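You operate a simulated robot arm through the tools that you are given. There is no shell and no other tool. Be economical: measure what you need, move in short steps, check, and stop when the job is done.

You are at the controls of a simulated two-armed robot. One attempt, no reset.

Task
Take the small brush and put it on the top of the grading bench. Press the dresser start key two times. Put the magnet on the carton table away on the top of the grading bench. Do these in any order. Set down upright: magnet.

The check looks at the end state, three seconds after you hand in, the way a careful person would. Anything else that was tipped, shoved, dropped, spilled or broken makes it a failure.

Robot
Two 7-joint arms with fingered hands on one trunk, on a base that drives. Base frame: it is fixed to the floor where the robot stands at the start and does not move with it; the origin is under the middle of the robot, x ahead of it, y to its left, z up. Units: m, rad, N and s.
The left shoulder is at the start at [0.08, 0.197, 1.46], the right one opposite. Places, roughly: dresser start key [0.6, 10.8, 0.9]; magnet [-9.25, 12.25, 0.75]; small brush (6x4x7 cm) [0.5, -0.1, 0.8]; top of the grading bench [0.8, 4.7, 0.8]. Payload 4 kg a hand.
Tool frame (each hand has its own): the origin (TCP) lies between the finger pads and is the grasp point; the fingertips stand 0.026 m ahead of it; z points along the fingers, y is the line along which they close. Largest opening 0.132 m; the body of the gripper starts 0.073 m behind the TCP. The gripper is a hand of 4 fingers: y runs from the thumb to the fingers, the wrist lies at [0, 0, -0.239] in the tool frame, and closing takes about 1.5 s.
Orientation is told as [roll, pitch, yaw] about the base's x, y, z axes, in that order, counted from this pose: with the fingers straight down and closing along the base's y, the tool's x points along the base's -x, its y along +y and its z along -z.

Tools
- The arms move only by the tool apply_moves. It takes "left_plan", "right_plan" or both (then of equal length, played together; a hand with none holds still); each is a list of rows, each a list of 7 numbers: the shift along the tool's x, y, z in cm, then the turn, a rotation vector about the tool's x, y, z in rad, then the opening, from 0 (shut) to 1 (fully open). In form: [[dx, dy, dz, wx, wy, wz, jaw], ...]. A call has 1 to 10 rows; each row shifts and turns the commanded pose from where the row before left it, along the tool's axes as they then stand. Each row takes 0.2 s and may step no farther than 0.05 m and 0.15 rad from the row before; otherwise, or with a gripper value out of range, the whole call is refused. A pose out of reach is approached as far as the arm can. The call stops where the force on the tool passes 40 N (or 10 N more than at its start, if that is more) or the arm is blocked; 0.2 s more then pass. The fingers move at their own pace (about 0.072 m/s each) and stop on an object; they squeeze with about 25 N. The grip force told is the motor's: it shows also when the fingers shut on nothing. Time passes only in rows, and 0.2 s behind the last, so rows that do not move let the fingers close. It gives the time, the measured TCP pose, the force on the tool (base axes), the opening and the grip force at its end, in the units of the frame above (readings bear some noise), with the torque about the TCP (base axes, N m) and any sound that the robot's microphone picked up.
- Cameras (640 x 400 px; columns grow to the right, rows downward): "scene" is now at [0.1012, -0.0139, 1.6093]; the picture's right is [-0.17, -0.98, 0.00], its down [-0.81, 0.14, -0.57] and it looks along [0.56, -0.10, -0.82] (base axes); focal length 275 px, centre (320, 200). "left" rides on the left gripper at [-0.068, 0.002, -0.097] in its tool frame; the picture's right is [-0.03, -1.00, 0.00], its down [0.82, -0.02, -0.58] and it looks along [0.58, -0.01, 0.82] (tool axes); focal length 270 px, centre (320, 200). "right" rides on the right gripper at [0.068, 0.002, -0.097] in its tool frame; the picture's right is [-0.03, 1.00, 0.00], its down [-0.82, -0.02, -0.58] and it looks along [-0.58, -0.02, 0.82] (tool axes); focal length 270 px, centre (320, 200). There is no depth. A picture from a camera that has moved, and an enlarged one, comes with that camera's place and axes in the base frame and with its lens.
- grab_frame(camera): a new picture of that camera. No time passes.
- move_column(by): slides the trunk up (or, below 0, down) by that many m; the arms and the scene camera ride with it, the base frame stays. It gives what a move gives, with no picture.
- roll_base(legs): drives the robot by 1 to 6 legs, each [ahead, left, turn to the left] in m, m and rad, along the robot's own axes; the way and the turn of a leg run together, so that a leg with both is an arc; at most 1.5 m and 3.142 rad a leg. The arms and the cameras ride along, it lands a little off, and it stops where it bumps. It gives what a move gives.
- set_grasp(shape, hand): the hand has 4 fingers and takes this shape, open, in about a second: jaw (thumb against the fingers, like two jaws); tri (thumb and two fingers); tip (a fingertip pinch); poke (one finger out to press); point (the index stretched); flat (the hand flat); cup (the hand cupped); fist (a fist). The gripper value then closes the fingers along that shape, each until it touches; the sizes above hold for jaw. It gives what a move gives, with no picture.
- head_to(pan, tilt): turns the head with the scene camera to pan (to the left, within 1.501 rad either way) and tilt (down, from -0.506 to 1.204), counted from straight ahead of the robot. It gives what a move gives.
- inspect(camera, box): a new picture of the part [left, top, right, bottom] of that camera's present view, enlarged. No time passes.
- job_done(): hands the job in; it is judged then, once.

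Work in short steps. Places have to be worked out from the pictures, the camera data and where the tool is seen: move nearer, look again, correct. Check each grasp and each placing, and mend what went wrong. You have 165 turns and 130 pictures in all, those below and enlarged ones among them. Open the grippers and draw the arms clear of the work before you hand the job in, unless the task says otherwise; then end with one line.

The tools are called after "Request:" as a command line: name --argument value ..., lists and objects as JSON in quotes. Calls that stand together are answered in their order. apply_moves: Moves the arms, as the interface text tells. Its arguments: {"type":"object","properties":{"left_plan":{"type":"array"},"right_plan":{"type":"array"}},"required":[]} The other tools are called the same way: move_column (by) slides the trunk up or down; set_grasp (shape, hand) gives the hand a shape; roll_base (legs) drives the base; head_to (pan, tilt) turns the head that bears the scene camera; grab_frame (camera) takes a picture; inspect (camera, box) takes an enlarged picture of a part of a camera's view; job_done () hands the job in.

At the start:

```text
clock: 0.0
left_tcp_pos: [0.627, 0.0968, 1.117]
left_ee_rot: [0.001, -0.001, 0.001]
left_wrist_force: [0.1, -0.4, 0.5]
left_ft_torque: [0.01, -0.01, -0.02]
left_width: 0.1319
left_grip_force: 0.0
left_shape: jaw
right_tcp_pos: [0.3931, -0.2757, 1.0403]
right_ee_rot: [-0.013, -0.058, -0.021]
right_wrist_force: [0.7, 0.1, 0.1]
right_ft_torque: [0.01, 0.03, 0.01]
right_width: 0.1322
right_grip_force: 0.1
right_shape: jaw
trunk travel left (down, up): [-0.768, 0.072]
robot x, y, heading: [0.001, -0.0003, -0.004]
head pan, tilt: [-0.175, 0.96]
```

scene: 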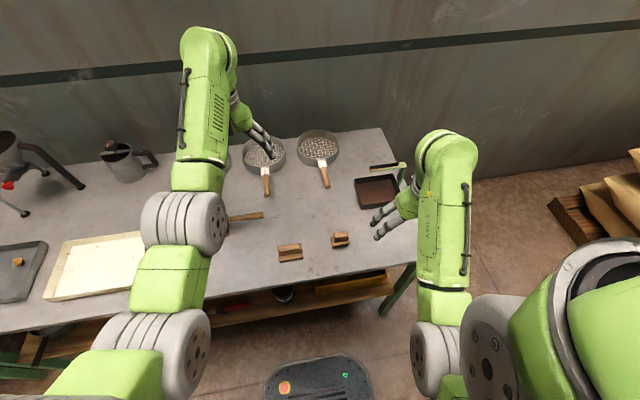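
right: 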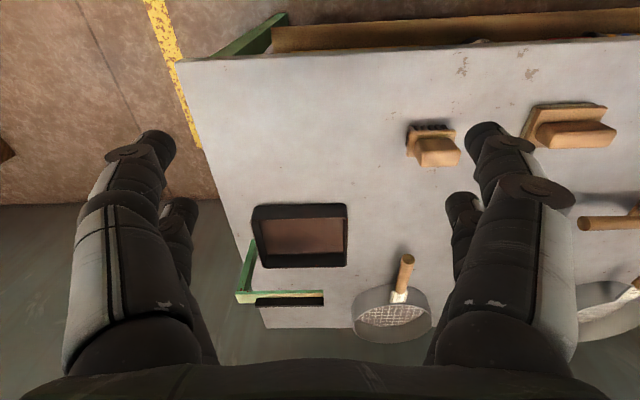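
left: 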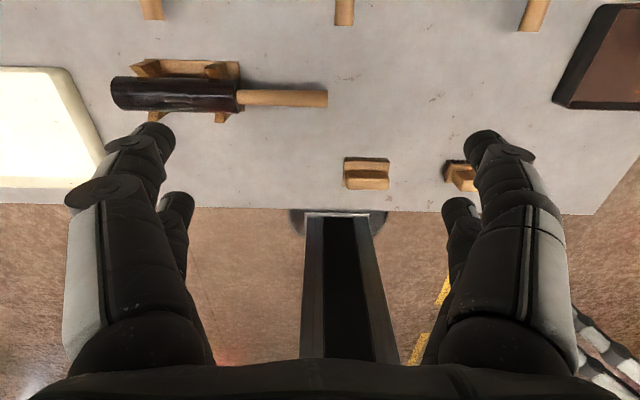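

I'll look more closely at the two brushes near the front edge of the table.

Request:
inspect --camera "scene" --box '[240, 200, 400, 300]'

Request:
inspect --camera "right" --box '[380, 80, 640, 240]'

```text
4.00 times, centred on (320, 250) of scene
camera zoom: at [0.1012, -0.0139, 1.6093], right [-0.17, -0.98, 0.0], down [-0.81, 0.14, -0.57], along [0.56, -0.1, -0.82], focal length 1101 px, centre (320, 0)
```

zoom: 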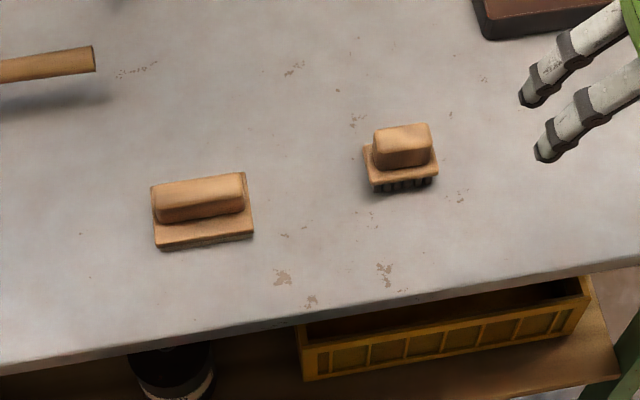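

```text
2.46 times, centred on (510, 160) of right
camera zoom: at [0.3195, -0.2692, 1.1332], right [0.05, 1.0, -0.01], down [0.78, -0.03, 0.62], along [0.62, -0.04, -0.78], focal length 665 px, centre (-148, 298)
```

zoom: 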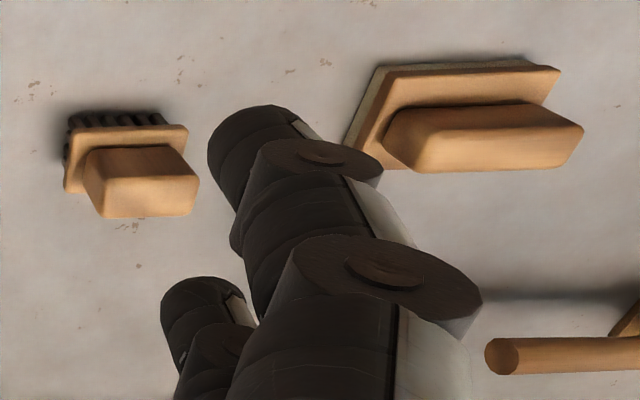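

The bristled brush is the small one. Triangulating gives its handle top at about (0.476, -0.144, 0.866), aligned with y. I'll move the right hand above it.

Request:
apply_moves --right_plan '[[-2, 3.3, 0, -0.013, 0.058, -0.021, 1], [-2, 3.3, 0, 0, 0, 0, 1], [-2, 3.3, 1, 0, 0, 0, 1], [-2.2, 3.3, 3, 0, 0, 0, 1], [0, 0, 4, 0, 0, 0, 1], [0, 0, 0, 0, 0, 0, 1]]'

Request:
grab_frame --camera "right"

Request:
grab_frame --camera "scene"

```text
clock: 1.4
left_tcp_pos: [0.6271, 0.0967, 1.1146]
left_ee_rot: [-0.001, 0.0, 0.001]
left_wrist_force: [-0.3, -0.1, 0.1]
left_ft_torque: [0.01, -0.01, -0.01]
left_width: 0.1318
left_grip_force: 0.1
left_shape: jaw
right_tcp_pos: [0.4774, -0.1432, 0.956]
right_ee_rot: [0.001, 0.001, 0.001]
right_wrist_force: [0.4, 0.0, -0.4]
right_ft_torque: [0.04, -0.01, -0.01]
right_width: 0.1321
right_grip_force: 0.2
right_shape: jaw
right hand out of reach, approached as far as the arm can: row 1
trunk travel left (down, up): [-0.768, 0.072]
robot x, y, heading: [-0.0003, -0.0012, -0.001]
head pan, tilt: [-0.175, 0.96]
```

```text
124 pictures are left
camera right: at [0.4084, -0.14, 1.0532], right [0.03, 1.0, 0.0], down [0.82, -0.02, 0.58], along [0.58, -0.02, -0.82], focal length 270 px, centre (320, 200)
```

right: 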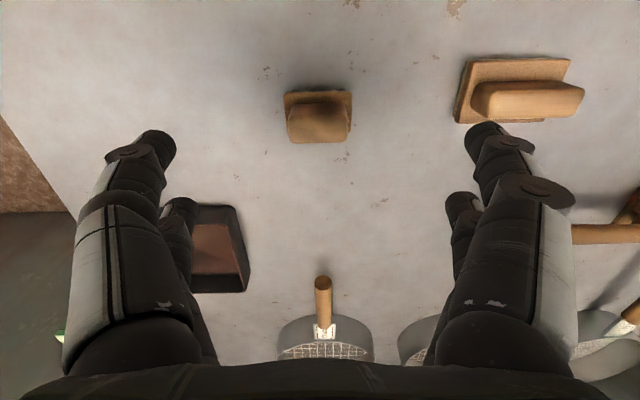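

```text
123 pictures are left
camera scene: at [0.1, -0.0143, 1.6077], right [-0.17, -0.98, 0.0], down [-0.81, 0.14, -0.57], along [0.57, -0.1, -0.82], focal length 275 px, centre (320, 200)
```

scene: 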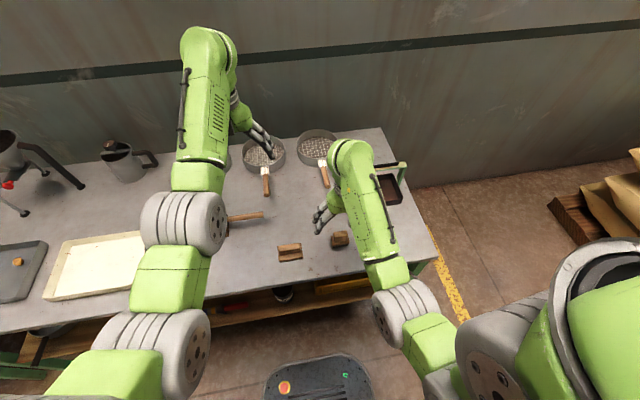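

The brush is centred between the fingers. I'll lower to z≈0.845 and close on it.

Request:
apply_moves --right_plan '[[0.3, 0, 4, 0, 0, 0, 1], [0, 0, 4, 0, 0, 0, 1], [0, 0, 3, 0, 0, 0, 1], [0, 0, 0, 0, 0, 0, 1]]'

Request:
grab_frame --camera "right"

```text
clock: 2.4
left_tcp_pos: [0.6277, 0.0964, 1.1148]
left_ee_rot: [-0.001, 0.0, -0.001]
left_wrist_force: [0.6, -0.3, 0.5]
left_ft_torque: [0.01, -0.01, 0.0]
left_width: 0.1317
left_grip_force: 0.0
left_shape: jaw
right_tcp_pos: [0.4741, -0.1449, 0.8437]
right_ee_rot: [0.0, 0.0, -0.002]
right_wrist_force: [-0.2, 0.1, -0.4]
right_ft_torque: [-0.01, -0.07, -0.01]
right_width: 0.1319
right_grip_force: 0.0
right_shape: jaw
trunk travel left (down, up): [-0.768, 0.072]
robot x, y, heading: [0.0025, -0.0023, 0.003]
head pan, tilt: [-0.175, 0.96]
```

```text
122 pictures are left
camera right: at [0.4056, -0.1417, 0.9417], right [0.03, 1.0, 0.0], down [0.82, -0.02, 0.58], along [0.58, -0.02, -0.82], focal length 270 px, centre (320, 200)
```

right: 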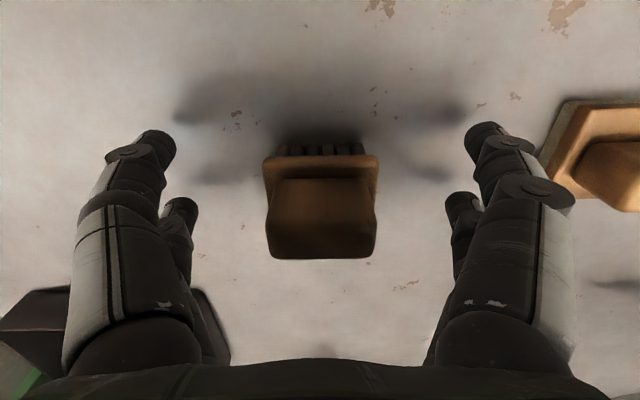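

The brush sits between the fingers, so I'll close the hand.

Request:
apply_moves --right_plan '[[0, 0, 0, 0, 0, 0, 0.5], [0, 0, 0, 0, 0, 0, 0.3], [0, 0, 0, 0, 0, 0, 0.1], [0, 0, 0, 0, 0, 0, 0], [0, 0, 0, 0, 0, 0, 0], [0, 0, 0, 0, 0, 0, 0], [0, 0, 0, 0, 0, 0, 0], [0, 0, 0, 0, 0, 0, 0]]'

Request:
apply_moves --right_plan '[[0, 0, -2, 0, 0, 0, 0], [0, 0, -3, 0, 0, 0, 0], [0, 0, -4, 0, 0, 0, 0], [0, 0, -4, 0, 0, 0, 0], [0, 0, 0, 0, 0, 0, 0]]'

Request:
grab_frame --camera "right"

```text
clock: 4.2
left_tcp_pos: [0.6273, 0.0962, 1.1136]
left_ee_rot: [0.0, 0.0, -0.002]
left_wrist_force: [0.3, -0.7, 0.2]
left_ft_torque: [0.03, -0.02, -0.01]
left_width: 0.132
left_grip_force: 0.0
left_shape: jaw
right_tcp_pos: [0.4731, -0.1437, 0.8457]
right_ee_rot: [0.0, 0.002, 0.0]
right_wrist_force: [0.1, 0.3, -1.7]
right_ft_torque: [0.02, 0.0, 0.02]
right_width: 0.0066
right_grip_force: 24.9
right_shape: jaw
trunk travel left (down, up): [-0.768, 0.072]
robot x, y, heading: [0.0011, -0.0027, 0.001]
head pan, tilt: [-0.175, 0.96]
```

```text
clock: 5.4
left_tcp_pos: [0.6267, 0.097, 1.1138]
left_ee_rot: [0.0, 0.0, -0.001]
left_wrist_force: [0.3, 0.1, 0.6]
left_ft_torque: [0.02, 0.01, 0.0]
left_width: 0.1319
left_grip_force: 0.0
left_shape: jaw
right_tcp_pos: [0.4718, -0.1466, 0.9763]
right_ee_rot: [-0.001, 0.002, 0.0]
right_wrist_force: [0.3, 0.4, -1.3]
right_ft_torque: [0.02, 0.02, 0.0]
right_width: 0.0067
right_grip_force: 25.2
right_shape: jaw
trunk travel left (down, up): [-0.768, 0.072]
robot x, y, heading: [0.002, 0.0054, -0.001]
head pan, tilt: [-0.175, 0.96]
```

```text
121 pictures are left
camera right: at [0.4032, -0.1431, 1.0725], right [0.03, 1.0, 0.0], down [0.82, -0.02, 0.58], along [0.58, -0.02, -0.82], focal length 270 px, centre (320, 200)
```

right: 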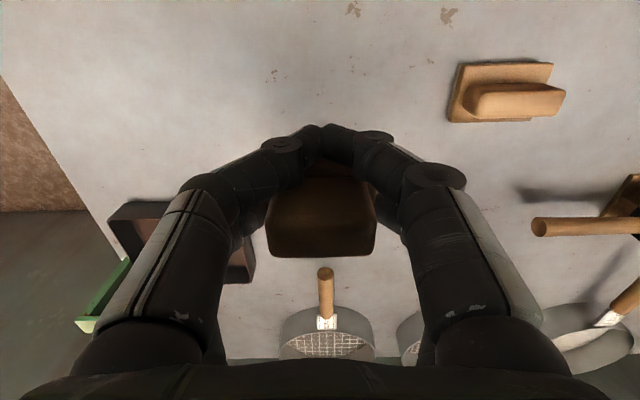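

The brush is lifted and held. Next I'll look left and behind to plan the driving route.

Request:
head_to --pan 1.3 --tilt 0.35

Request:
grab_frame --camera "scene"

Request:
head_to --pan 0.6 --tilt 0.6

Request:
grab_frame --camera "scene"

```text
clock: 7.0
left_tcp_pos: [0.6276, 0.0975, 1.1146]
left_ee_rot: [0.0, -0.001, 0.0]
left_wrist_force: [0.7, 0.5, 0.2]
left_ft_torque: [0.04, 0.0, 0.0]
left_width: 0.1318
left_grip_force: 0.1
left_shape: jaw
right_tcp_pos: [0.4716, -0.145, 0.9753]
right_ee_rot: [-0.001, 0.0, 0.0]
right_wrist_force: [0.2, -0.6, -0.8]
right_ft_torque: [0.02, 0.0, 0.0]
right_width: 0.0069
right_grip_force: 24.7
right_shape: jaw
trunk travel left (down, up): [-0.768, 0.072]
robot x, y, heading: [-0.0008, 0.0033, 0.004]
head pan, tilt: [1.3, 0.351]
```

```text
120 pictures are left
camera scene: at [0.0553, 0.0884, 1.6595], right [0.96, -0.27, 0.0], down [-0.09, -0.33, -0.94], along [0.25, 0.9, -0.34], focal length 275 px, centre (320, 200)
```

scene: 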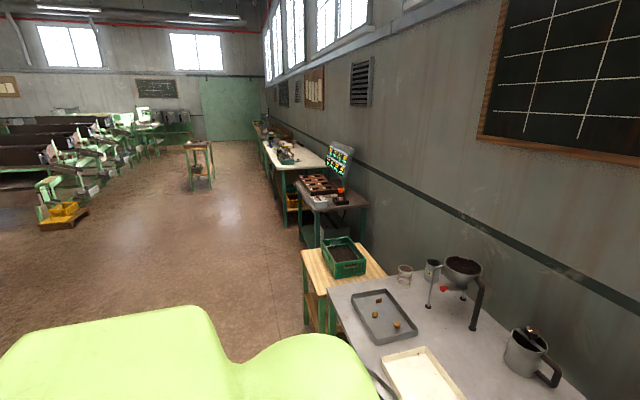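

```text
clock: 8.1
left_tcp_pos: [0.627, 0.0962, 1.1142]
left_ee_rot: [-0.001, 0.0, 0.001]
left_wrist_force: [0.2, 0.4, -0.4]
left_ft_torque: [0.0, 0.01, 0.03]
left_width: 0.1319
left_grip_force: 0.1
left_shape: jaw
right_tcp_pos: [0.4706, -0.1451, 0.9747]
right_ee_rot: [-0.001, 0.002, 0.001]
right_wrist_force: [-0.3, 0.2, -0.4]
right_ft_torque: [0.02, 0.01, 0.0]
right_width: 0.0067
right_grip_force: 24.9
right_shape: jaw
trunk travel left (down, up): [-0.768, 0.072]
robot x, y, heading: [0.0035, 0.0003, -0.001]
head pan, tilt: [0.6, 0.6]
```

```text
119 pictures are left
camera scene: at [0.1031, 0.0487, 1.6368], right [0.57, -0.82, 0.0], down [-0.47, -0.32, -0.83], along [0.68, 0.47, -0.56], focal length 275 px, centre (320, 200)
```

scene: 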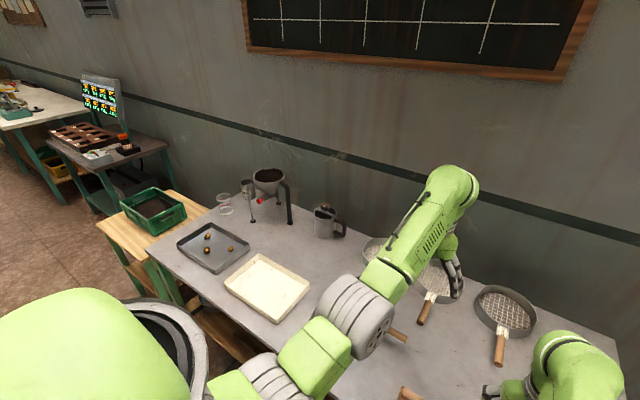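

The grading bench is the pale table at about y=4.6. The floor along x≈-0.6 looks clear, so I'll back off and strafe left.

Request:
roll_base --legs '[[-0.6, 0, 0], [0, 1.5, 0], [0, 1.5, 0], [0, 1.4, 0]]'

Request:
head_to --pan 0 --tilt 0.6

Request:
grab_frame --camera "scene"

```text
clock: 31.9
left_tcp_pos: [-0.1085, 4.4739, 1.1139]
left_ee_rot: [0.001, -0.001, 0.052]
left_wrist_force: [0.7, -0.5, -0.2]
left_ft_torque: [-0.01, -0.06, 0.04]
left_width: 0.1319
left_grip_force: 0.1
left_shape: jaw
right_tcp_pos: [-0.2497, 4.2246, 0.975]
right_ee_rot: [0.0, 0.001, 0.053]
right_wrist_force: [-0.1, 0.1, 0.2]
right_ft_torque: [-0.03, 0.0, 0.01]
right_width: 0.0064
right_grip_force: 25.1
right_shape: jaw
trunk travel left (down, up): [-0.768, 0.072]
robot x, y, heading: [-0.726, 4.3424, 0.051]
head pan, tilt: [0.6, 0.6]
```

```text
clock: 32.9
left_tcp_pos: [-0.1075, 4.4751, 1.1147]
left_ee_rot: [-0.001, 0.0, 0.054]
left_wrist_force: [0.1, 0.6, -0.3]
left_ft_torque: [0.0, -0.01, -0.06]
left_width: 0.1319
left_grip_force: 0.1
left_shape: jaw
right_tcp_pos: [-0.2507, 4.226, 0.9759]
right_ee_rot: [0.0, 0.002, 0.052]
right_wrist_force: [0.1, 1.9, -1.0]
right_ft_torque: [-0.01, -0.01, 0.01]
right_width: 0.0066
right_grip_force: 24.9
right_shape: jaw
trunk travel left (down, up): [-0.768, 0.072]
robot x, y, heading: [-0.7305, 4.3453, 0.051]
head pan, tilt: [0.0, 0.6]
```

```text
118 pictures are left
camera scene: at [-0.6103, 4.3505, 1.6367], right [0.05, -1.0, 0.0], down [-0.56, -0.03, -0.82], along [0.82, 0.04, -0.57], focal length 275 px, centre (320, 200)
```

scene: 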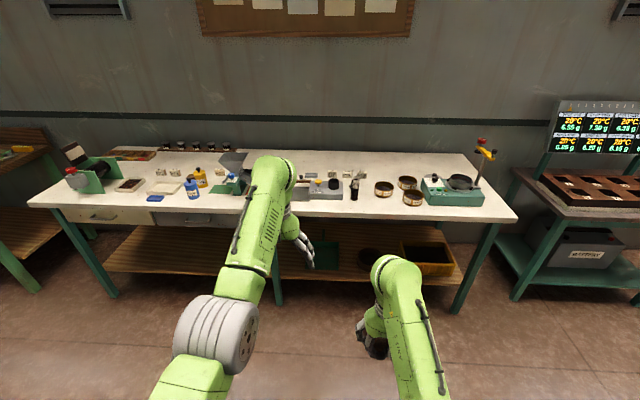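

I'll zoom in on the bench to find a free spot.

Request:
inspect --camera "scene" --box '[280, 130, 520, 280]'

Request:
inspect --camera "scene" --box '[20, 130, 260, 280]'

```text
2.67 times, centred on (400, 205) of scene
camera zoom: at [-0.6103, 4.3505, 1.6367], right [0.05, -1.0, 0.0], down [-0.56, -0.03, -0.82], along [0.82, 0.04, -0.57], focal length 734 px, centre (107, 187)
```

zoom: 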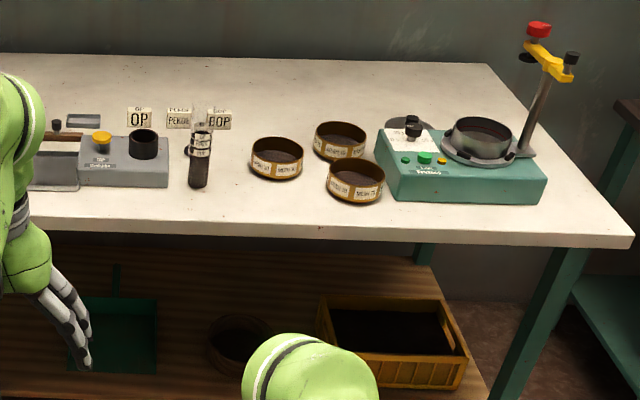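

```text
2.67 times, centred on (140, 205) of scene
camera zoom: at [-0.6103, 4.3505, 1.6367], right [0.05, -1.0, 0.0], down [-0.56, -0.03, -0.82], along [0.82, 0.04, -0.57], focal length 734 px, centre (800, 187)
```

zoom: 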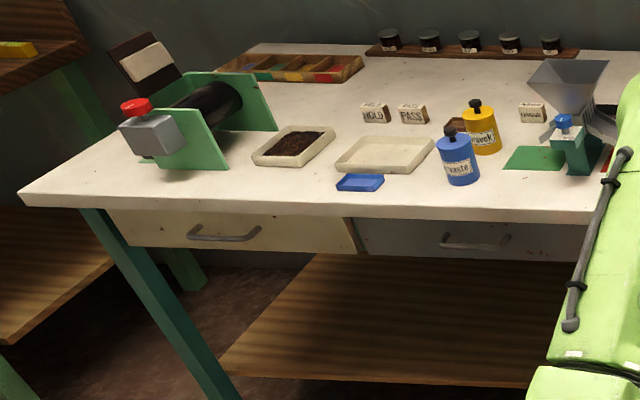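

A free spot for the brush lies between the black tube and the small sieves, near (0.53, 4.11). I'll tuck in the left arm and drive closer, part way.

Request:
apply_moves --left_plan '[[4, 3, -2, 0, 0, 0, 1], [4, 3, -2, 0, 0, 0, 1], [4, 3, 0, 0, 0, 0, 1], [4, 3, 0, 0, 0, 0, 1], [2, 3, 0, 0, 0, 0, 1]]'

Request:
roll_base --legs '[[0.5, -0.12, -0.051]]'

Request:
head_to --pan 0 --tilt 0.8

Request:
grab_frame --camera "scene"

Request:
grab_frame --camera "right"

```text
refused: row 1 steps farther than a row can; nothing moved
```

```text
clock: 35.9
left_tcp_pos: [0.3967, 4.3418, 1.1159]
left_ee_rot: [-0.001, -0.002, 0.004]
left_wrist_force: [-0.1, -0.3, 0.2]
left_ft_torque: [-0.03, 0.01, -0.01]
left_width: 0.1319
left_grip_force: 0.1
left_shape: jaw
right_tcp_pos: [0.242, 4.0983, 0.9759]
right_ee_rot: [-0.002, 0.0, 0.006]
right_wrist_force: [-0.9, -0.1, -1.2]
right_ft_torque: [0.0, -0.02, 0.0]
right_width: 0.0065
right_grip_force: 25.0
right_shape: jaw
trunk travel left (down, up): [-0.768, 0.072]
robot x, y, heading: [-0.2262, 4.2373, 0.005]
head pan, tilt: [0.0, 0.6]
```

```text
clock: 36.6
left_tcp_pos: [0.3978, 4.3409, 1.1147]
left_ee_rot: [0.0, 0.0, 0.009]
left_wrist_force: [-0.5, -0.7, -0.5]
left_ft_torque: [0.0, 0.0, 0.01]
left_width: 0.1318
left_grip_force: 0.2
left_shape: jaw
right_tcp_pos: [0.2446, 4.0982, 0.9747]
right_ee_rot: [0.0, 0.002, 0.008]
right_wrist_force: [0.4, 0.1, -1.2]
right_ft_torque: [0.01, -0.02, -0.01]
right_width: 0.0069
right_grip_force: 25.2
right_shape: jaw
trunk travel left (down, up): [-0.768, 0.072]
robot x, y, heading: [-0.2268, 4.2399, 0.004]
head pan, tilt: [0.0, 0.799]
```

```text
115 pictures are left
camera scene: at [-0.1172, 4.24, 1.6199], right [0.01, -1.0, 0.0], down [-0.72, 0.0, -0.7], along [0.7, 0.0, -0.72], focal length 275 px, centre (320, 200)
```

scene: 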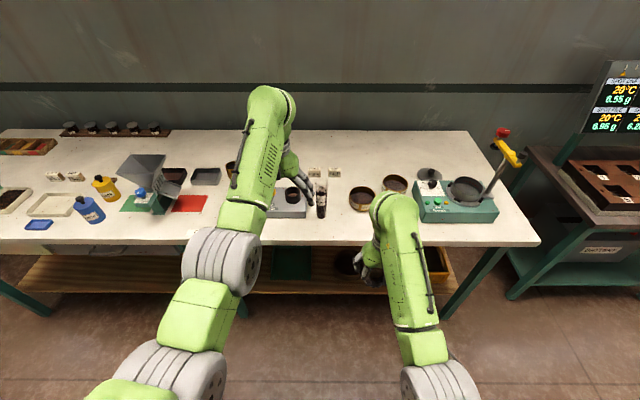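

```text
114 pictures are left
camera right: at [0.1763, 4.1002, 1.0725], right [0.02, 1.0, 0.0], down [0.82, -0.02, 0.58], along [0.58, -0.01, -0.82], focal length 270 px, centre (320, 200)
```

right: 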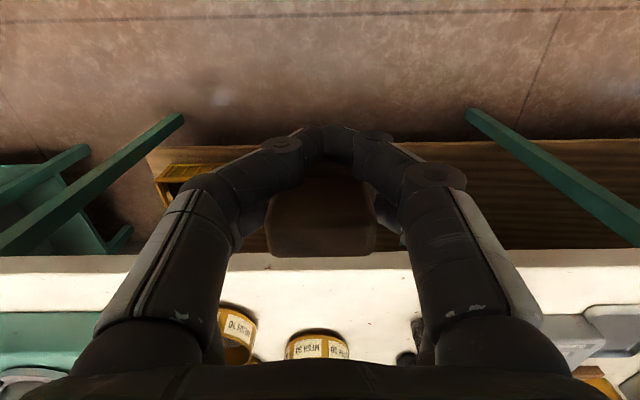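

Bench top is about z≈0.79–0.80 with its edge at x≈0.485. I'll tuck the left arm, then drive ahead 0.29 and left 0.02 so the brush is over (0.535, 4.12).

Request:
apply_moves --left_plan '[[3, 3, -2, 0, 0, 0, 1], [3, 3, -2, 0, 0, 0, 1], [3, 3, 0, 0, 0, 0, 1], [3, 3, 0, 0, 0, 0, 1], [3, 3, 0, 0, 0, 0, 1]]'

Request:
roll_base --legs '[[0.29, 0.022, 0]]'

Request:
head_to --pan -0.15 --tilt 1.0

Request:
grab_frame --camera "scene"

Request:
grab_frame --camera "right"

```text
clock: 37.8
left_tcp_pos: [0.3019, 4.4995, 1.1223]
left_ee_rot: [-0.003, -0.003, 0.006]
left_wrist_force: [-0.6, -0.1, 0.1]
left_ft_torque: [0.02, 0.01, -0.02]
left_width: 0.132
left_grip_force: 0.1
left_shape: jaw
left hand out of reach, approached as far as the arm can: row 3, 4, 5
right_tcp_pos: [0.243, 4.0996, 0.9755]
right_ee_rot: [-0.001, 0.001, 0.006]
right_wrist_force: [-0.1, 0.5, -1.1]
right_ft_torque: [-0.03, -0.03, -0.03]
right_width: 0.0067
right_grip_force: 25.4
right_shape: jaw
trunk travel left (down, up): [-0.768, 0.072]
robot x, y, heading: [-0.2274, 4.2413, 0.007]
head pan, tilt: [0.0, 0.799]
```

```text
clock: 39.8
left_tcp_pos: [0.5866, 4.5234, 1.1249]
left_ee_rot: [0.0, -0.003, 0.01]
left_wrist_force: [0.1, -0.6, -0.3]
left_ft_torque: [-0.03, -0.01, 0.06]
left_width: 0.1319
left_grip_force: 0.0
left_shape: jaw
right_tcp_pos: [0.5292, 4.1243, 0.9762]
right_ee_rot: [0.001, -0.001, 0.011]
right_wrist_force: [0.6, -0.8, -0.2]
right_ft_torque: [-0.02, 0.0, -0.03]
right_width: 0.0066
right_grip_force: 25.1
right_shape: jaw
trunk travel left (down, up): [-0.768, 0.072]
robot x, y, heading: [0.0577, 4.2649, 0.011]
head pan, tilt: [0.0, 0.799]
```

```text
clock: 40.5
left_tcp_pos: [0.5892, 4.5248, 1.1231]
left_ee_rot: [0.001, 0.0, 0.01]
left_wrist_force: [-0.4, 0.1, -0.4]
left_ft_torque: [0.02, 0.03, 0.0]
left_width: 0.1318
left_grip_force: 0.1
left_shape: jaw
right_tcp_pos: [0.5298, 4.1246, 0.975]
right_ee_rot: [-0.001, 0.002, 0.011]
right_wrist_force: [-0.7, -0.4, -0.3]
right_ft_torque: [0.02, -0.01, 0.0]
right_width: 0.0066
right_grip_force: 25.2
right_shape: jaw
trunk travel left (down, up): [-0.768, 0.072]
robot x, y, heading: [0.0612, 4.2654, 0.012]
head pan, tilt: [-0.15, 1.0]
```

```text
113 pictures are left
camera scene: at [0.1574, 4.2543, 1.6048], right [-0.14, -0.99, 0.0], down [-0.83, 0.12, -0.54], along [0.54, -0.07, -0.84], focal length 275 px, centre (320, 200)
```

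scene: 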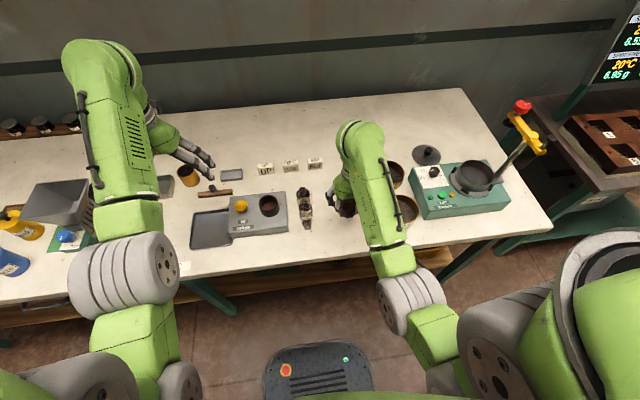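

```text
112 pictures are left
camera right: at [0.4632, 4.1263, 1.0725], right [0.01, 1.0, 0.0], down [0.82, -0.01, 0.58], along [0.58, -0.01, -0.82], focal length 270 px, centre (320, 200)
```

right: 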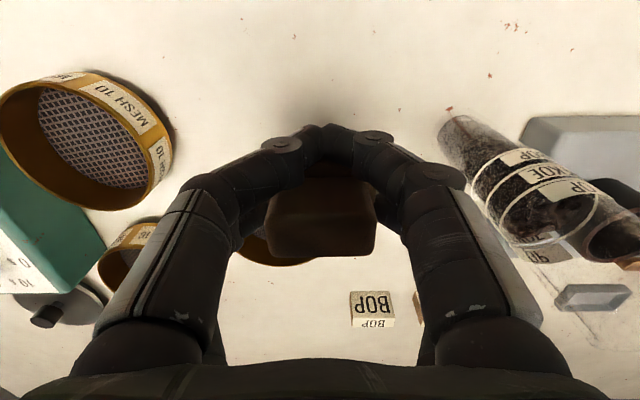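

The surroundings are clear: the tube is about 13 cm to the left and the sieves are well to the right and behind. I'll lower in stages.

Request:
apply_moves --right_plan '[[0, 0, 4, 0, 0, 0, 0], [0, 0, 4, 0, 0, 0, 0], [0, 0, 3, 0, 0, 0, 0], [0, 0, 1, 0, 0, 0, 0], [0, 0, 0.3, 0, 0, 0, 0]]'

Request:
grab_frame --camera "right"

```text
clock: 41.4
left_tcp_pos: [0.5851, 4.5243, 1.1252]
left_ee_rot: [0.0, -0.003, 0.009]
left_wrist_force: [0.9, 0.3, -0.4]
left_ft_torque: [0.02, 0.03, 0.02]
left_width: 0.1319
left_grip_force: 0.0
left_shape: jaw
right_tcp_pos: [0.5364, 4.1241, 0.8779]
right_ee_rot: [0.003, -0.026, 0.009]
right_wrist_force: [-7.7, 1.0, 20.6]
right_ft_torque: [-0.02, 0.03, 0.0]
right_width: 0.0071
right_grip_force: 25.4
right_shape: jaw
trunk travel left (down, up): [-0.768, 0.072]
robot x, y, heading: [0.059, 4.265, 0.007]
head pan, tilt: [-0.15, 1.0]
stopped in row 4 (right hand): the force on the tool passed its limit (the readings are from after the stop); the commanded pose is now the measured one
```

```text
111 pictures are left
camera right: at [0.4655, 4.1266, 0.9742], right [0.02, 1.0, 0.0], down [0.8, -0.01, 0.6], along [0.6, -0.01, -0.8], focal length 270 px, centre (320, 200)
```

right: 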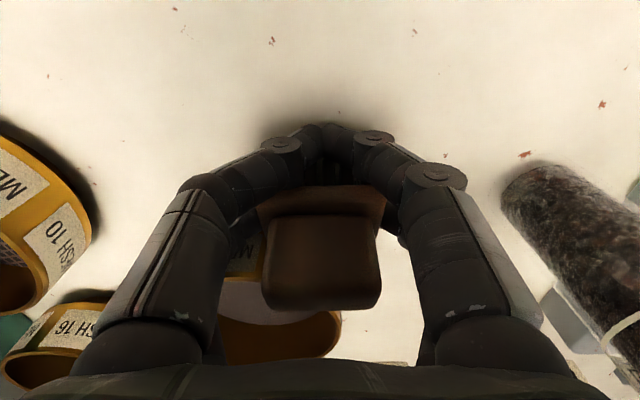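

Contact came at TCP z≈0.878, so this bench is a little higher (~0.83), and the brush shifted slightly in the hand. I'll relieve the press a bit, level the hand, and look.

Request:
apply_moves --right_plan '[[0, 0, -0.4, 0, 0.026, 0, 0], [0, 0, 0, 0, 0, 0, 0]]'

Request:
grab_frame --camera "right"

Request:
inspect --camera "scene" --box '[280, 150, 440, 250]'

```text
clock: 42.0
left_tcp_pos: [0.5875, 4.5246, 1.1253]
left_ee_rot: [0.0, -0.001, 0.01]
left_wrist_force: [0.2, 0.1, -0.6]
left_ft_torque: [0.0, -0.03, 0.01]
left_width: 0.132
left_grip_force: 0.1
left_shape: jaw
right_tcp_pos: [0.5352, 4.1246, 0.8806]
right_ee_rot: [0.003, 0.005, 0.01]
right_wrist_force: [-0.2, 1.0, 10.9]
right_ft_torque: [-0.01, -0.21, -0.03]
right_width: 0.0069
right_grip_force: 25.1
right_shape: jaw
trunk travel left (down, up): [-0.768, 0.072]
robot x, y, heading: [0.0588, 4.265, 0.006]
head pan, tilt: [-0.15, 1.0]
```

```text
110 pictures are left
camera right: at [0.4686, 4.1264, 0.9773], right [0.02, 1.0, 0.0], down [0.82, -0.01, 0.57], along [0.57, -0.01, -0.82], focal length 270 px, centre (320, 200)
```

right: 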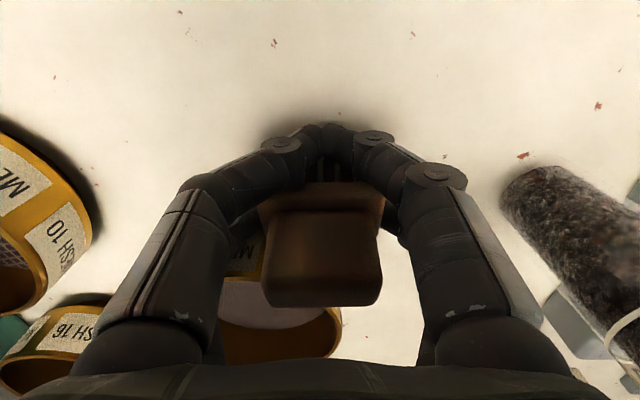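

```text
4.00 times, centred on (360, 200) of scene
camera zoom: at [0.1556, 4.2547, 1.6048], right [-0.14, -0.99, 0.0], down [-0.83, 0.12, -0.54], along [0.54, -0.08, -0.84], focal length 1101 px, centre (160, 200)
```

zoom: 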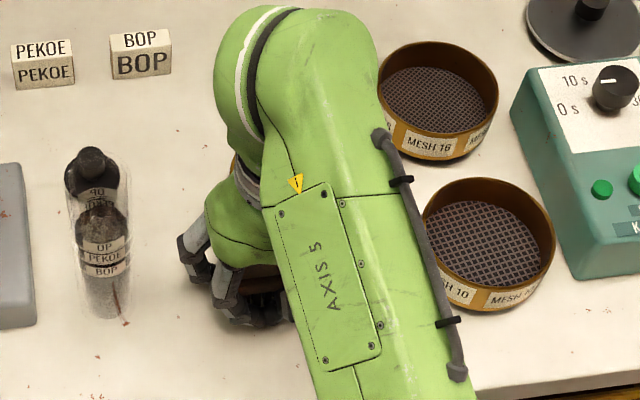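

The brush stands upright and touches only the bench. I'll ease up slightly and open gradually.

Request:
apply_moves --right_plan '[[0, 0, -0.2, 0, 0, 0, 0], [0, 0, 0, 0, 0, 0, 0.2], [0, 0, 0, 0, 0, 0, 0.3], [0, 0, 0, 0, 0, 0, 0.45], [0, 0, 0, 0, 0, 0, 0.6], [0, 0, 0, 0, 0, 0, 0.75], [0, 0, 0, 0, 0, 0, 0.75], [0, 0, 0, 0, 0, 0, 0.75]]'

Request:
grab_frame --camera "right"

```text
clock: 43.8
left_tcp_pos: [0.5883, 4.5237, 1.124]
left_ee_rot: [0.001, -0.001, 0.01]
left_wrist_force: [-0.2, 0.0, 0.8]
left_ft_torque: [0.0, 0.0, 0.0]
left_width: 0.1321
left_grip_force: 0.0
left_shape: jaw
right_tcp_pos: [0.5369, 4.1244, 0.8801]
right_ee_rot: [0.002, 0.008, 0.008]
right_wrist_force: [-1.0, -0.7, 0.7]
right_ft_torque: [-0.01, -0.01, 0.02]
right_width: 0.0987
right_grip_force: 0.0
right_shape: jaw
trunk travel left (down, up): [-0.768, 0.072]
robot x, y, heading: [0.0606, 4.2685, 0.013]
head pan, tilt: [-0.15, 1.0]
```

```text
108 pictures are left
camera right: at [0.4696, 4.1262, 0.9786], right [0.02, 1.0, 0.0], down [0.82, -0.01, 0.57], along [0.57, -0.01, -0.82], focal length 270 px, centre (320, 200)
```

right: 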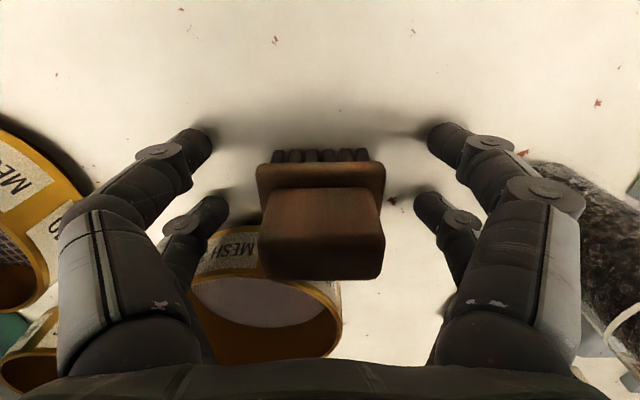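

The brush is standing upright and free. I'll lift straight up and check.

Request:
apply_moves --right_plan '[[0, 0, -2, 0, 0, 0, 0.75], [0, 0, -4, 0, 0, 0, 0.75], [0, 0, -4, 0, 0, 0, 0.75], [0, 0, -4, 0, 0, 0, 0.75], [0, 0, -4, 0, 0, 0, 0.75], [0, 0, 0, 0, 0, 0, 0.75]]'

Request:
grab_frame --camera "right"

```text
clock: 45.1
left_tcp_pos: [0.5901, 4.5237, 1.1222]
left_ee_rot: [0.0, 0.0, 0.01]
left_wrist_force: [0.1, -0.1, 0.1]
left_ft_torque: [-0.02, 0.0, -0.02]
left_width: 0.1319
left_grip_force: 0.1
left_shape: jaw
right_tcp_pos: [0.5375, 4.1226, 1.0637]
right_ee_rot: [0.001, 0.009, 0.008]
right_wrist_force: [-0.1, -0.4, 0.2]
right_ft_torque: [0.04, 0.02, 0.04]
right_width: 0.0987
right_grip_force: 0.1
right_shape: jaw
trunk travel left (down, up): [-0.768, 0.072]
robot x, y, heading: [0.0589, 4.2688, 0.01]
head pan, tilt: [-0.15, 1.0]
```

```text
107 pictures are left
camera right: at [0.471, 4.1238, 1.1599], right [0.02, 1.0, 0.0], down [0.82, -0.01, 0.57], along [0.57, -0.01, -0.82], focal length 270 px, centre (320, 200)
```

right: 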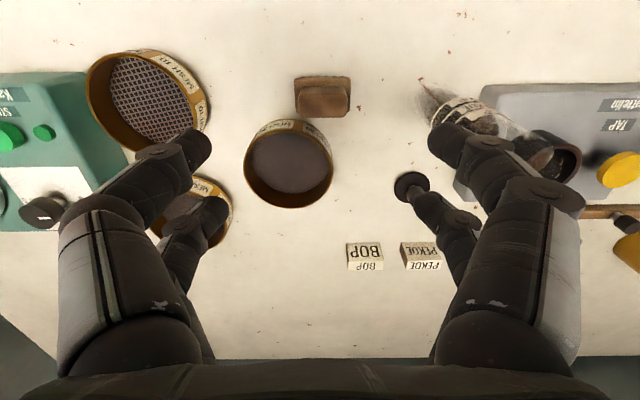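

The brush is placed. I'll back straight off and look along the way toward the dresser.

Request:
roll_base --legs '[[-0.6, 0, 0]]'

Request:
head_to --pan 1.45 --tilt 0.35

Request:
grab_frame --camera "scene"

```text
clock: 48.5
left_tcp_pos: [-0.0042, 4.5202, 1.1216]
left_ee_rot: [0.0, 0.001, 0.018]
left_wrist_force: [0.2, -0.5, 0.5]
left_ft_torque: [0.0, -0.02, 0.0]
left_width: 0.1319
left_grip_force: 0.1
left_shape: jaw
right_tcp_pos: [-0.0513, 4.1179, 1.0607]
right_ee_rot: [0.001, 0.011, 0.019]
right_wrist_force: [0.3, 0.0, -0.2]
right_ft_torque: [0.01, -0.01, 0.01]
right_width: 0.0984
right_grip_force: 0.0
right_shape: jaw
trunk travel left (down, up): [-0.768, 0.072]
robot x, y, heading: [-0.5364, 4.2562, 0.023]
head pan, tilt: [-0.15, 1.0]
```

```text
clock: 50.2
left_tcp_pos: [-0.0059, 4.5197, 1.1238]
left_ee_rot: [0.0, 0.0, 0.018]
left_wrist_force: [0.7, -0.1, 0.8]
left_ft_torque: [0.0, -0.01, -0.01]
left_width: 0.132
left_grip_force: 0.1
left_shape: jaw
right_tcp_pos: [-0.0513, 4.1179, 1.0636]
right_ee_rot: [0.002, 0.009, 0.019]
right_wrist_force: [0.6, 0.8, 0.6]
right_ft_torque: [0.0, 0.0, 0.0]
right_width: 0.0989
right_grip_force: 0.0
right_shape: jaw
trunk travel left (down, up): [-0.768, 0.072]
robot x, y, heading: [-0.5319, 4.2548, 0.019]
head pan, tilt: [1.45, 0.351]
```

```text
106 pictures are left
camera scene: at [-0.4945, 4.3478, 1.6595], right [0.99, -0.1, 0.0], down [-0.03, -0.34, -0.94], along [0.09, 0.93, -0.34], focal length 275 px, centre (320, 200)
```

scene: 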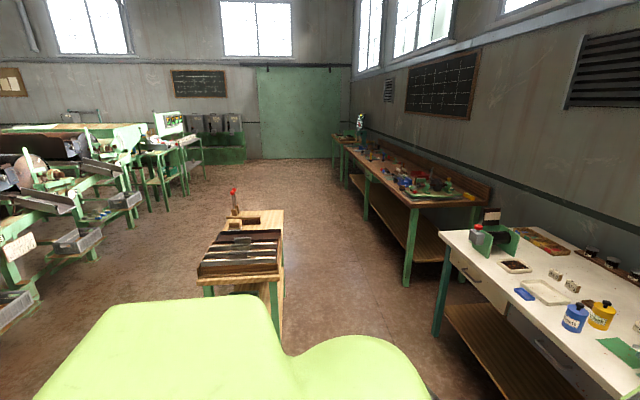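

There's a freestanding table with its edge at x≈-0.59 (y 5.7–6.5), so the corridor to the benches is about 1.05 m wide. I'll turn to face +y and centre at x≈-0.06.

Request:
roll_base --legs '[[0, 0, 1.552], [0, -0.47, 0], [0.5, 0, 0]]'

Request:
head_to --pan 0 --tilt 0.45

Request:
grab_frame --camera "scene"

```text
clock: 59.3
left_tcp_pos: [-0.2985, 5.2877, 1.1245]
left_ee_rot: [0.0, -0.001, 1.548]
left_wrist_force: [0.0, 0.2, -0.9]
left_ft_torque: [-0.01, 0.02, 0.0]
left_width: 0.132
left_grip_force: 0.0
left_shape: jaw
right_tcp_pos: [0.1014, 5.223, 1.0637]
right_ee_rot: [0.001, 0.008, 1.548]
right_wrist_force: [-0.8, -1.3, -0.1]
right_ft_torque: [-0.03, 0.03, -0.02]
right_width: 0.0988
right_grip_force: 0.0
right_shape: jaw
trunk travel left (down, up): [-0.768, 0.072]
robot x, y, heading: [-0.0529, 4.7488, 1.551]
head pan, tilt: [1.45, 0.351]
```

```text
clock: 60.8
left_tcp_pos: [-0.2999, 5.2901, 1.1233]
left_ee_rot: [-0.001, -0.001, 1.549]
left_wrist_force: [0.1, 0.7, 0.6]
left_ft_torque: [-0.02, -0.01, -0.01]
left_width: 0.1318
left_grip_force: 0.0
left_shape: jaw
right_tcp_pos: [0.1021, 5.224, 1.0629]
right_ee_rot: [0.002, 0.009, 1.549]
right_wrist_force: [0.1, 1.6, -0.6]
right_ft_torque: [0.0, -0.02, -0.02]
right_width: 0.0986
right_grip_force: 0.1
right_shape: jaw
trunk travel left (down, up): [-0.768, 0.072]
robot x, y, heading: [-0.0595, 4.7506, 1.547]
head pan, tilt: [0.0, 0.45]
```

```text
105 pictures are left
camera scene: at [-0.055, 4.8717, 1.6503], right [1.0, -0.02, 0.0], down [-0.01, -0.44, -0.9], along [0.02, 0.9, -0.44], focal length 275 px, centre (320, 200)
```

scene: 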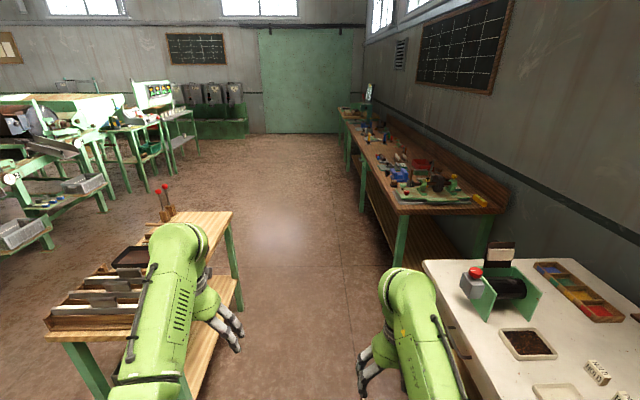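

The corridor is clear, so I'll drive ahead through it.

Request:
roll_base --legs '[[0, 0, 0.024], [1.3, 0, 0], [1.3, 0, 0]]'

Request:
grab_frame --camera "scene"

```text
clock: 74.0
left_tcp_pos: [-0.3366, 7.9144, 1.1245]
left_ee_rot: [0.003, -0.002, 1.595]
left_wrist_force: [0.4, 0.0, 0.4]
left_ft_torque: [0.0, -0.02, 0.02]
left_width: 0.1321
left_grip_force: 0.1
left_shape: jaw
right_tcp_pos: [0.0665, 7.8707, 1.0621]
right_ee_rot: [0.002, 0.007, 1.595]
right_wrist_force: [0.8, -0.9, -0.6]
right_ft_torque: [-0.02, 0.04, 0.03]
right_width: 0.0985
right_grip_force: 0.1
right_shape: jaw
trunk travel left (down, up): [-0.768, 0.072]
robot x, y, heading: [-0.0699, 7.3896, 1.597]
head pan, tilt: [0.0, 0.45]
```

```text
104 pictures are left
camera scene: at [-0.073, 7.5089, 1.6504], right [1.0, 0.03, 0.0], down [0.01, -0.43, -0.9], along [-0.02, 0.9, -0.43], focal length 275 px, centre (320, 200)
```

scene: 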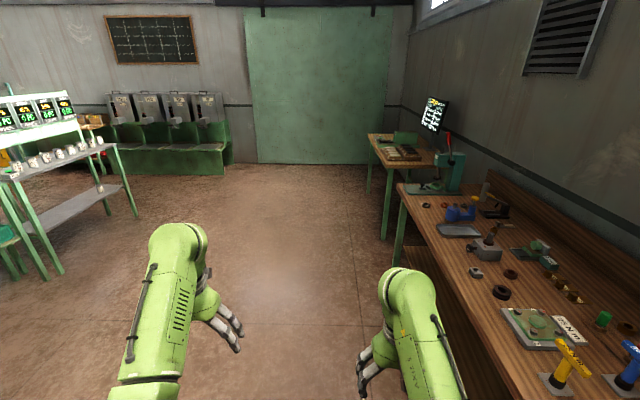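

By projection the dresser key should be near pixel (385–410,140), so I'll zoom in there.

Request:
inspect --camera "scene" --box '[340, 80, 500, 180]'

```text
4.00 times, centred on (420, 130) of scene
camera zoom: at [-0.073, 7.5089, 1.6504], right [1.0, 0.03, 0.0], down [0.01, -0.43, -0.9], along [-0.02, 0.9, -0.43], focal length 1101 px, centre (-80, 480)
```

zoom: 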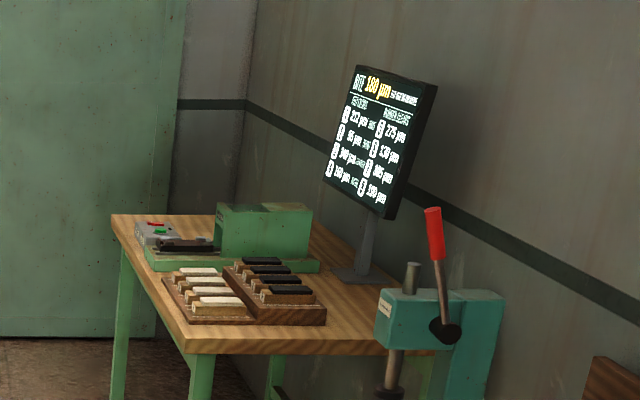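

The dresser's grey panel with red and green buttons is at about (0.575, 10.82), and the table edge is at x≈0.49. I'll drive up and turn to face it from a distance.

Request:
roll_base --legs '[[1.5, 0.1, 0], [1.5, 0.1, 0], [0.4, 0, 0], [0, 0, -1.597]]'

Request:
head_to --pan 0 --tilt 0.6

Request:
grab_frame --camera "scene"

```text
refused: leg 1 is longer than a leg can be; nothing moved
```

```text
clock: 74.7
left_tcp_pos: [-0.3367, 7.9151, 1.1232]
left_ee_rot: [-0.002, -0.002, 1.595]
left_wrist_force: [0.1, -0.2, -0.4]
left_ft_torque: [0.01, 0.02, -0.03]
left_width: 0.1319
left_grip_force: 0.0
left_shape: jaw
right_tcp_pos: [0.0656, 7.8704, 1.0626]
right_ee_rot: [0.001, 0.008, 1.596]
right_wrist_force: [0.4, -0.1, 0.3]
right_ft_torque: [0.0, 0.03, 0.02]
right_width: 0.0987
right_grip_force: 0.0
right_shape: jaw
trunk travel left (down, up): [-0.768, 0.072]
robot x, y, heading: [-0.0687, 7.3855, 1.59]
head pan, tilt: [0.0, 0.6]
```

```text
102 pictures are left
camera scene: at [-0.073, 7.5063, 1.6368], right [1.0, 0.03, 0.0], down [0.01, -0.56, -0.83], along [-0.02, 0.83, -0.56], focal length 275 px, centre (320, 200)
```

scene: 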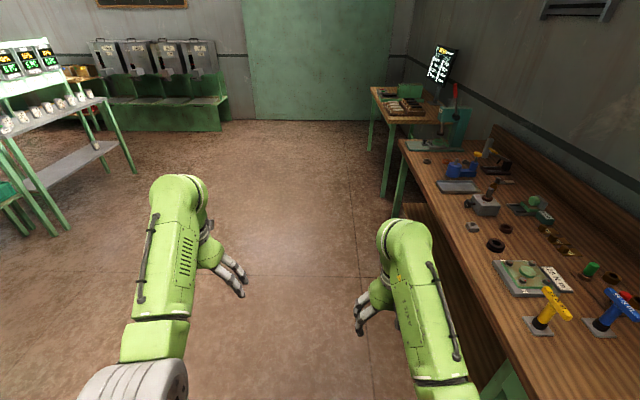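

The first leg was slightly too long, so I'll repeat with shorter legs.

Request:
roll_base --legs '[[1.4, 0.1, 0], [1.4, 0.1, 0], [0.6, 0, 0], [0, 0, -1.593]]'

Request:
grab_frame --camera "scene"

```text
clock: 95.2
left_tcp_pos: [0.2215, 10.9765, 1.1238]
left_ee_rot: [0.0, 0.0, -0.066]
left_wrist_force: [0.5, 0.7, 0.1]
left_ft_torque: [0.01, -0.02, 0.03]
left_width: 0.1318
left_grip_force: 0.0
left_shape: jaw
right_tcp_pos: [0.1401, 10.5815, 1.0623]
right_ee_rot: [0.002, 0.008, -0.069]
right_wrist_force: [0.1, -0.7, 0.5]
right_ft_torque: [0.0, -0.02, 0.03]
right_width: 0.0991
right_grip_force: 0.0
right_shape: jaw
trunk travel left (down, up): [-0.768, 0.072]
robot x, y, heading: [-0.3317, 10.7583, -0.066]
head pan, tilt: [0.0, 0.6]
```

```text
101 pictures are left
camera scene: at [-0.2087, 10.7509, 1.6367], right [-0.07, -1.0, 0.0], down [-0.56, 0.04, -0.82], along [0.82, -0.05, -0.57], focal length 275 px, centre (320, 200)
```

scene: 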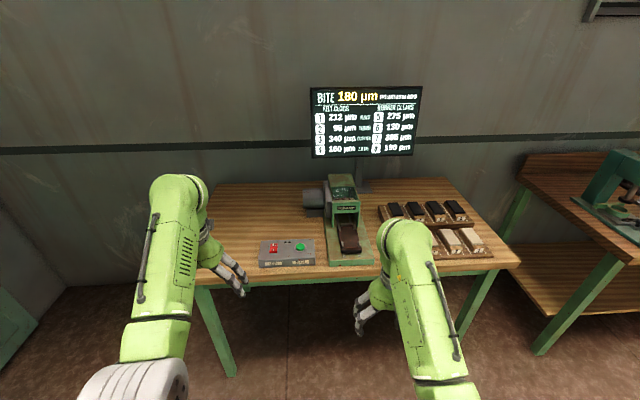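

Request:
inspect --camera "scene" --box '[240, 210, 400, 310]'

Request:
inspect --camera "scene" --box '[260, 228, 324, 268]'

```text
4.00 times, centred on (320, 260) of scene
camera zoom: at [-0.2087, 10.7509, 1.6367], right [-0.07, -1.0, 0.0], down [-0.56, 0.04, -0.82], along [0.82, -0.05, -0.57], focal length 1101 px, centre (320, -40)
```

zoom: 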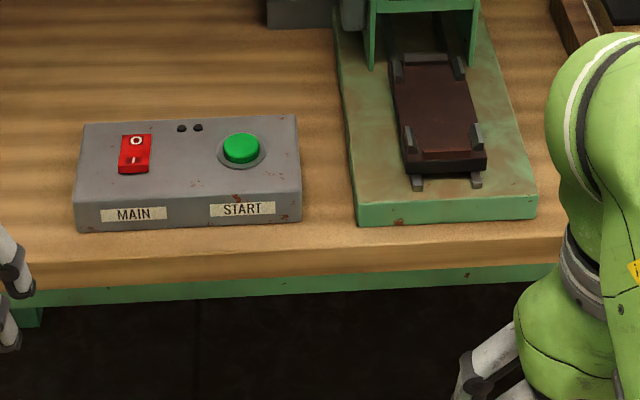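

```text
10.00 times, centred on (292, 248) of scene
camera zoom: at [-0.2087, 10.7509, 1.6367], right [-0.07, -1.0, 0.0], down [-0.56, 0.04, -0.82], along [0.82, -0.05, -0.57], focal length 2753 px, centre (600, -280)
```

zoom: 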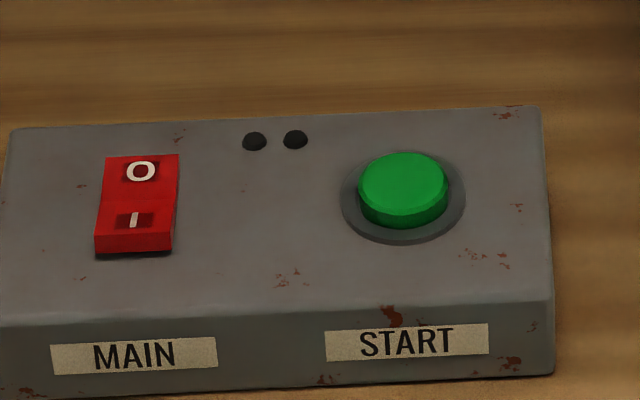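

The green START key is at about (0.555, 10.78, ~0.9). The lamps are dark and the main rocker sits beside it. I'll shape the right hand to poke and drive nearer.

Request:
set_grasp --shape "poke" --hand "right"

Request:
roll_base --legs '[[0.36, 0.187, 0.066]]'

Request:
head_to --pan 0 --tilt 1.0

Request:
grab_frame --camera "scene"

Request:
grab_frame --camera "right"

```text
clock: 96.1
left_tcp_pos: [0.2216, 10.9767, 1.1231]
left_ee_rot: [-0.001, 0.0, -0.066]
left_wrist_force: [-0.2, 0.4, 0.4]
left_ft_torque: [-0.02, -0.03, 0.0]
left_width: 0.1318
left_grip_force: 0.1
left_shape: jaw
right_tcp_pos: [0.1397, 10.5799, 1.0619]
right_ee_rot: [0.002, 0.009, -0.067]
right_wrist_force: [-0.3, 0.2, 0.0]
right_ft_torque: [-0.02, 0.03, 0.01]
right_width: 0.0
right_grip_force: 0.1
right_shape: poke
trunk travel left (down, up): [-0.768, 0.072]
robot x, y, heading: [-0.3252, 10.7601, -0.064]
head pan, tilt: [0.0, 0.6]
```

```text
clock: 98.5
left_tcp_pos: [0.5619, 11.1832, 1.1253]
left_ee_rot: [0.001, -0.004, -0.007]
left_wrist_force: [-0.6, 0.4, 0.5]
left_ft_torque: [0.01, 0.02, 0.01]
left_width: 0.1319
left_grip_force: 0.1
left_shape: jaw
right_tcp_pos: [0.5047, 10.7837, 1.0632]
right_ee_rot: [0.005, 0.004, -0.007]
right_wrist_force: [-0.6, -0.3, 0.1]
right_ft_torque: [0.03, 0.03, 0.02]
right_width: 0.0
right_grip_force: 0.2
right_shape: poke
trunk travel left (down, up): [-0.768, 0.072]
robot x, y, heading: [0.0302, 10.9372, -0.002]
head pan, tilt: [0.0, 0.6]
```

```text
clock: 99.4
left_tcp_pos: [0.5629, 11.1847, 1.1231]
left_ee_rot: [0.001, 0.0, -0.005]
left_wrist_force: [-0.1, 0.0, -0.2]
left_ft_torque: [-0.01, 0.0, 0.01]
left_width: 0.1316
left_grip_force: 0.1
left_shape: jaw
right_tcp_pos: [0.5069, 10.7841, 1.0627]
right_ee_rot: [0.002, 0.009, -0.007]
right_wrist_force: [0.7, -0.4, 0.4]
right_ft_torque: [-0.02, 0.06, -0.02]
right_width: 0.0
right_grip_force: 0.1
right_shape: poke
trunk travel left (down, up): [-0.768, 0.072]
robot x, y, heading: [0.0266, 10.9343, -0.005]
head pan, tilt: [0.0, 1.0]
```

```text
98 pictures are left
camera scene: at [0.1293, 10.9334, 1.6047], right [-0.01, -1.0, 0.0], down [-0.84, 0.0, -0.54], along [0.54, 0.0, -0.84], focal length 275 px, centre (320, 200)
```

scene: 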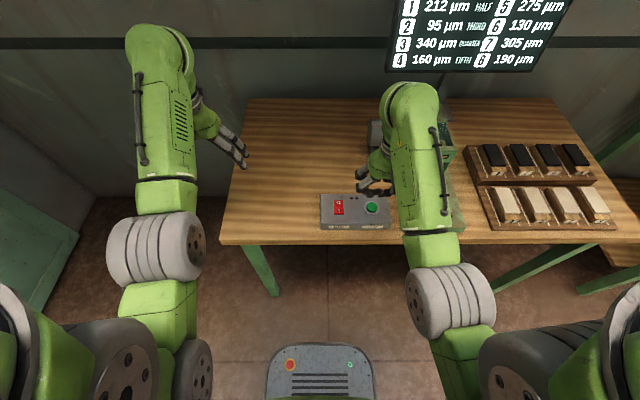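

```text
97 pictures are left
camera right: at [0.4393, 10.7873, 1.1597], right [0.03, 1.0, 0.0], down [0.82, -0.03, 0.57], along [0.57, -0.02, -0.82], focal length 270 px, centre (320, 200)
```

right: 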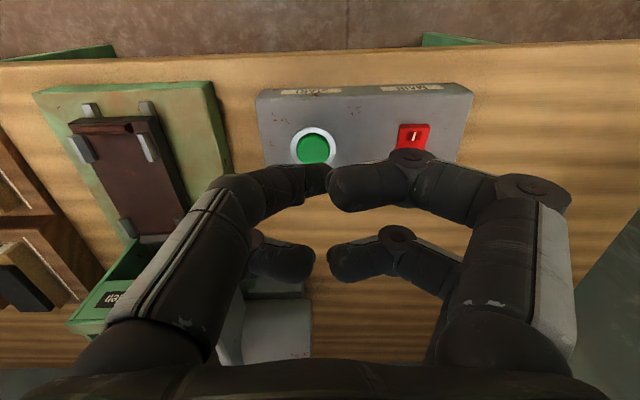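

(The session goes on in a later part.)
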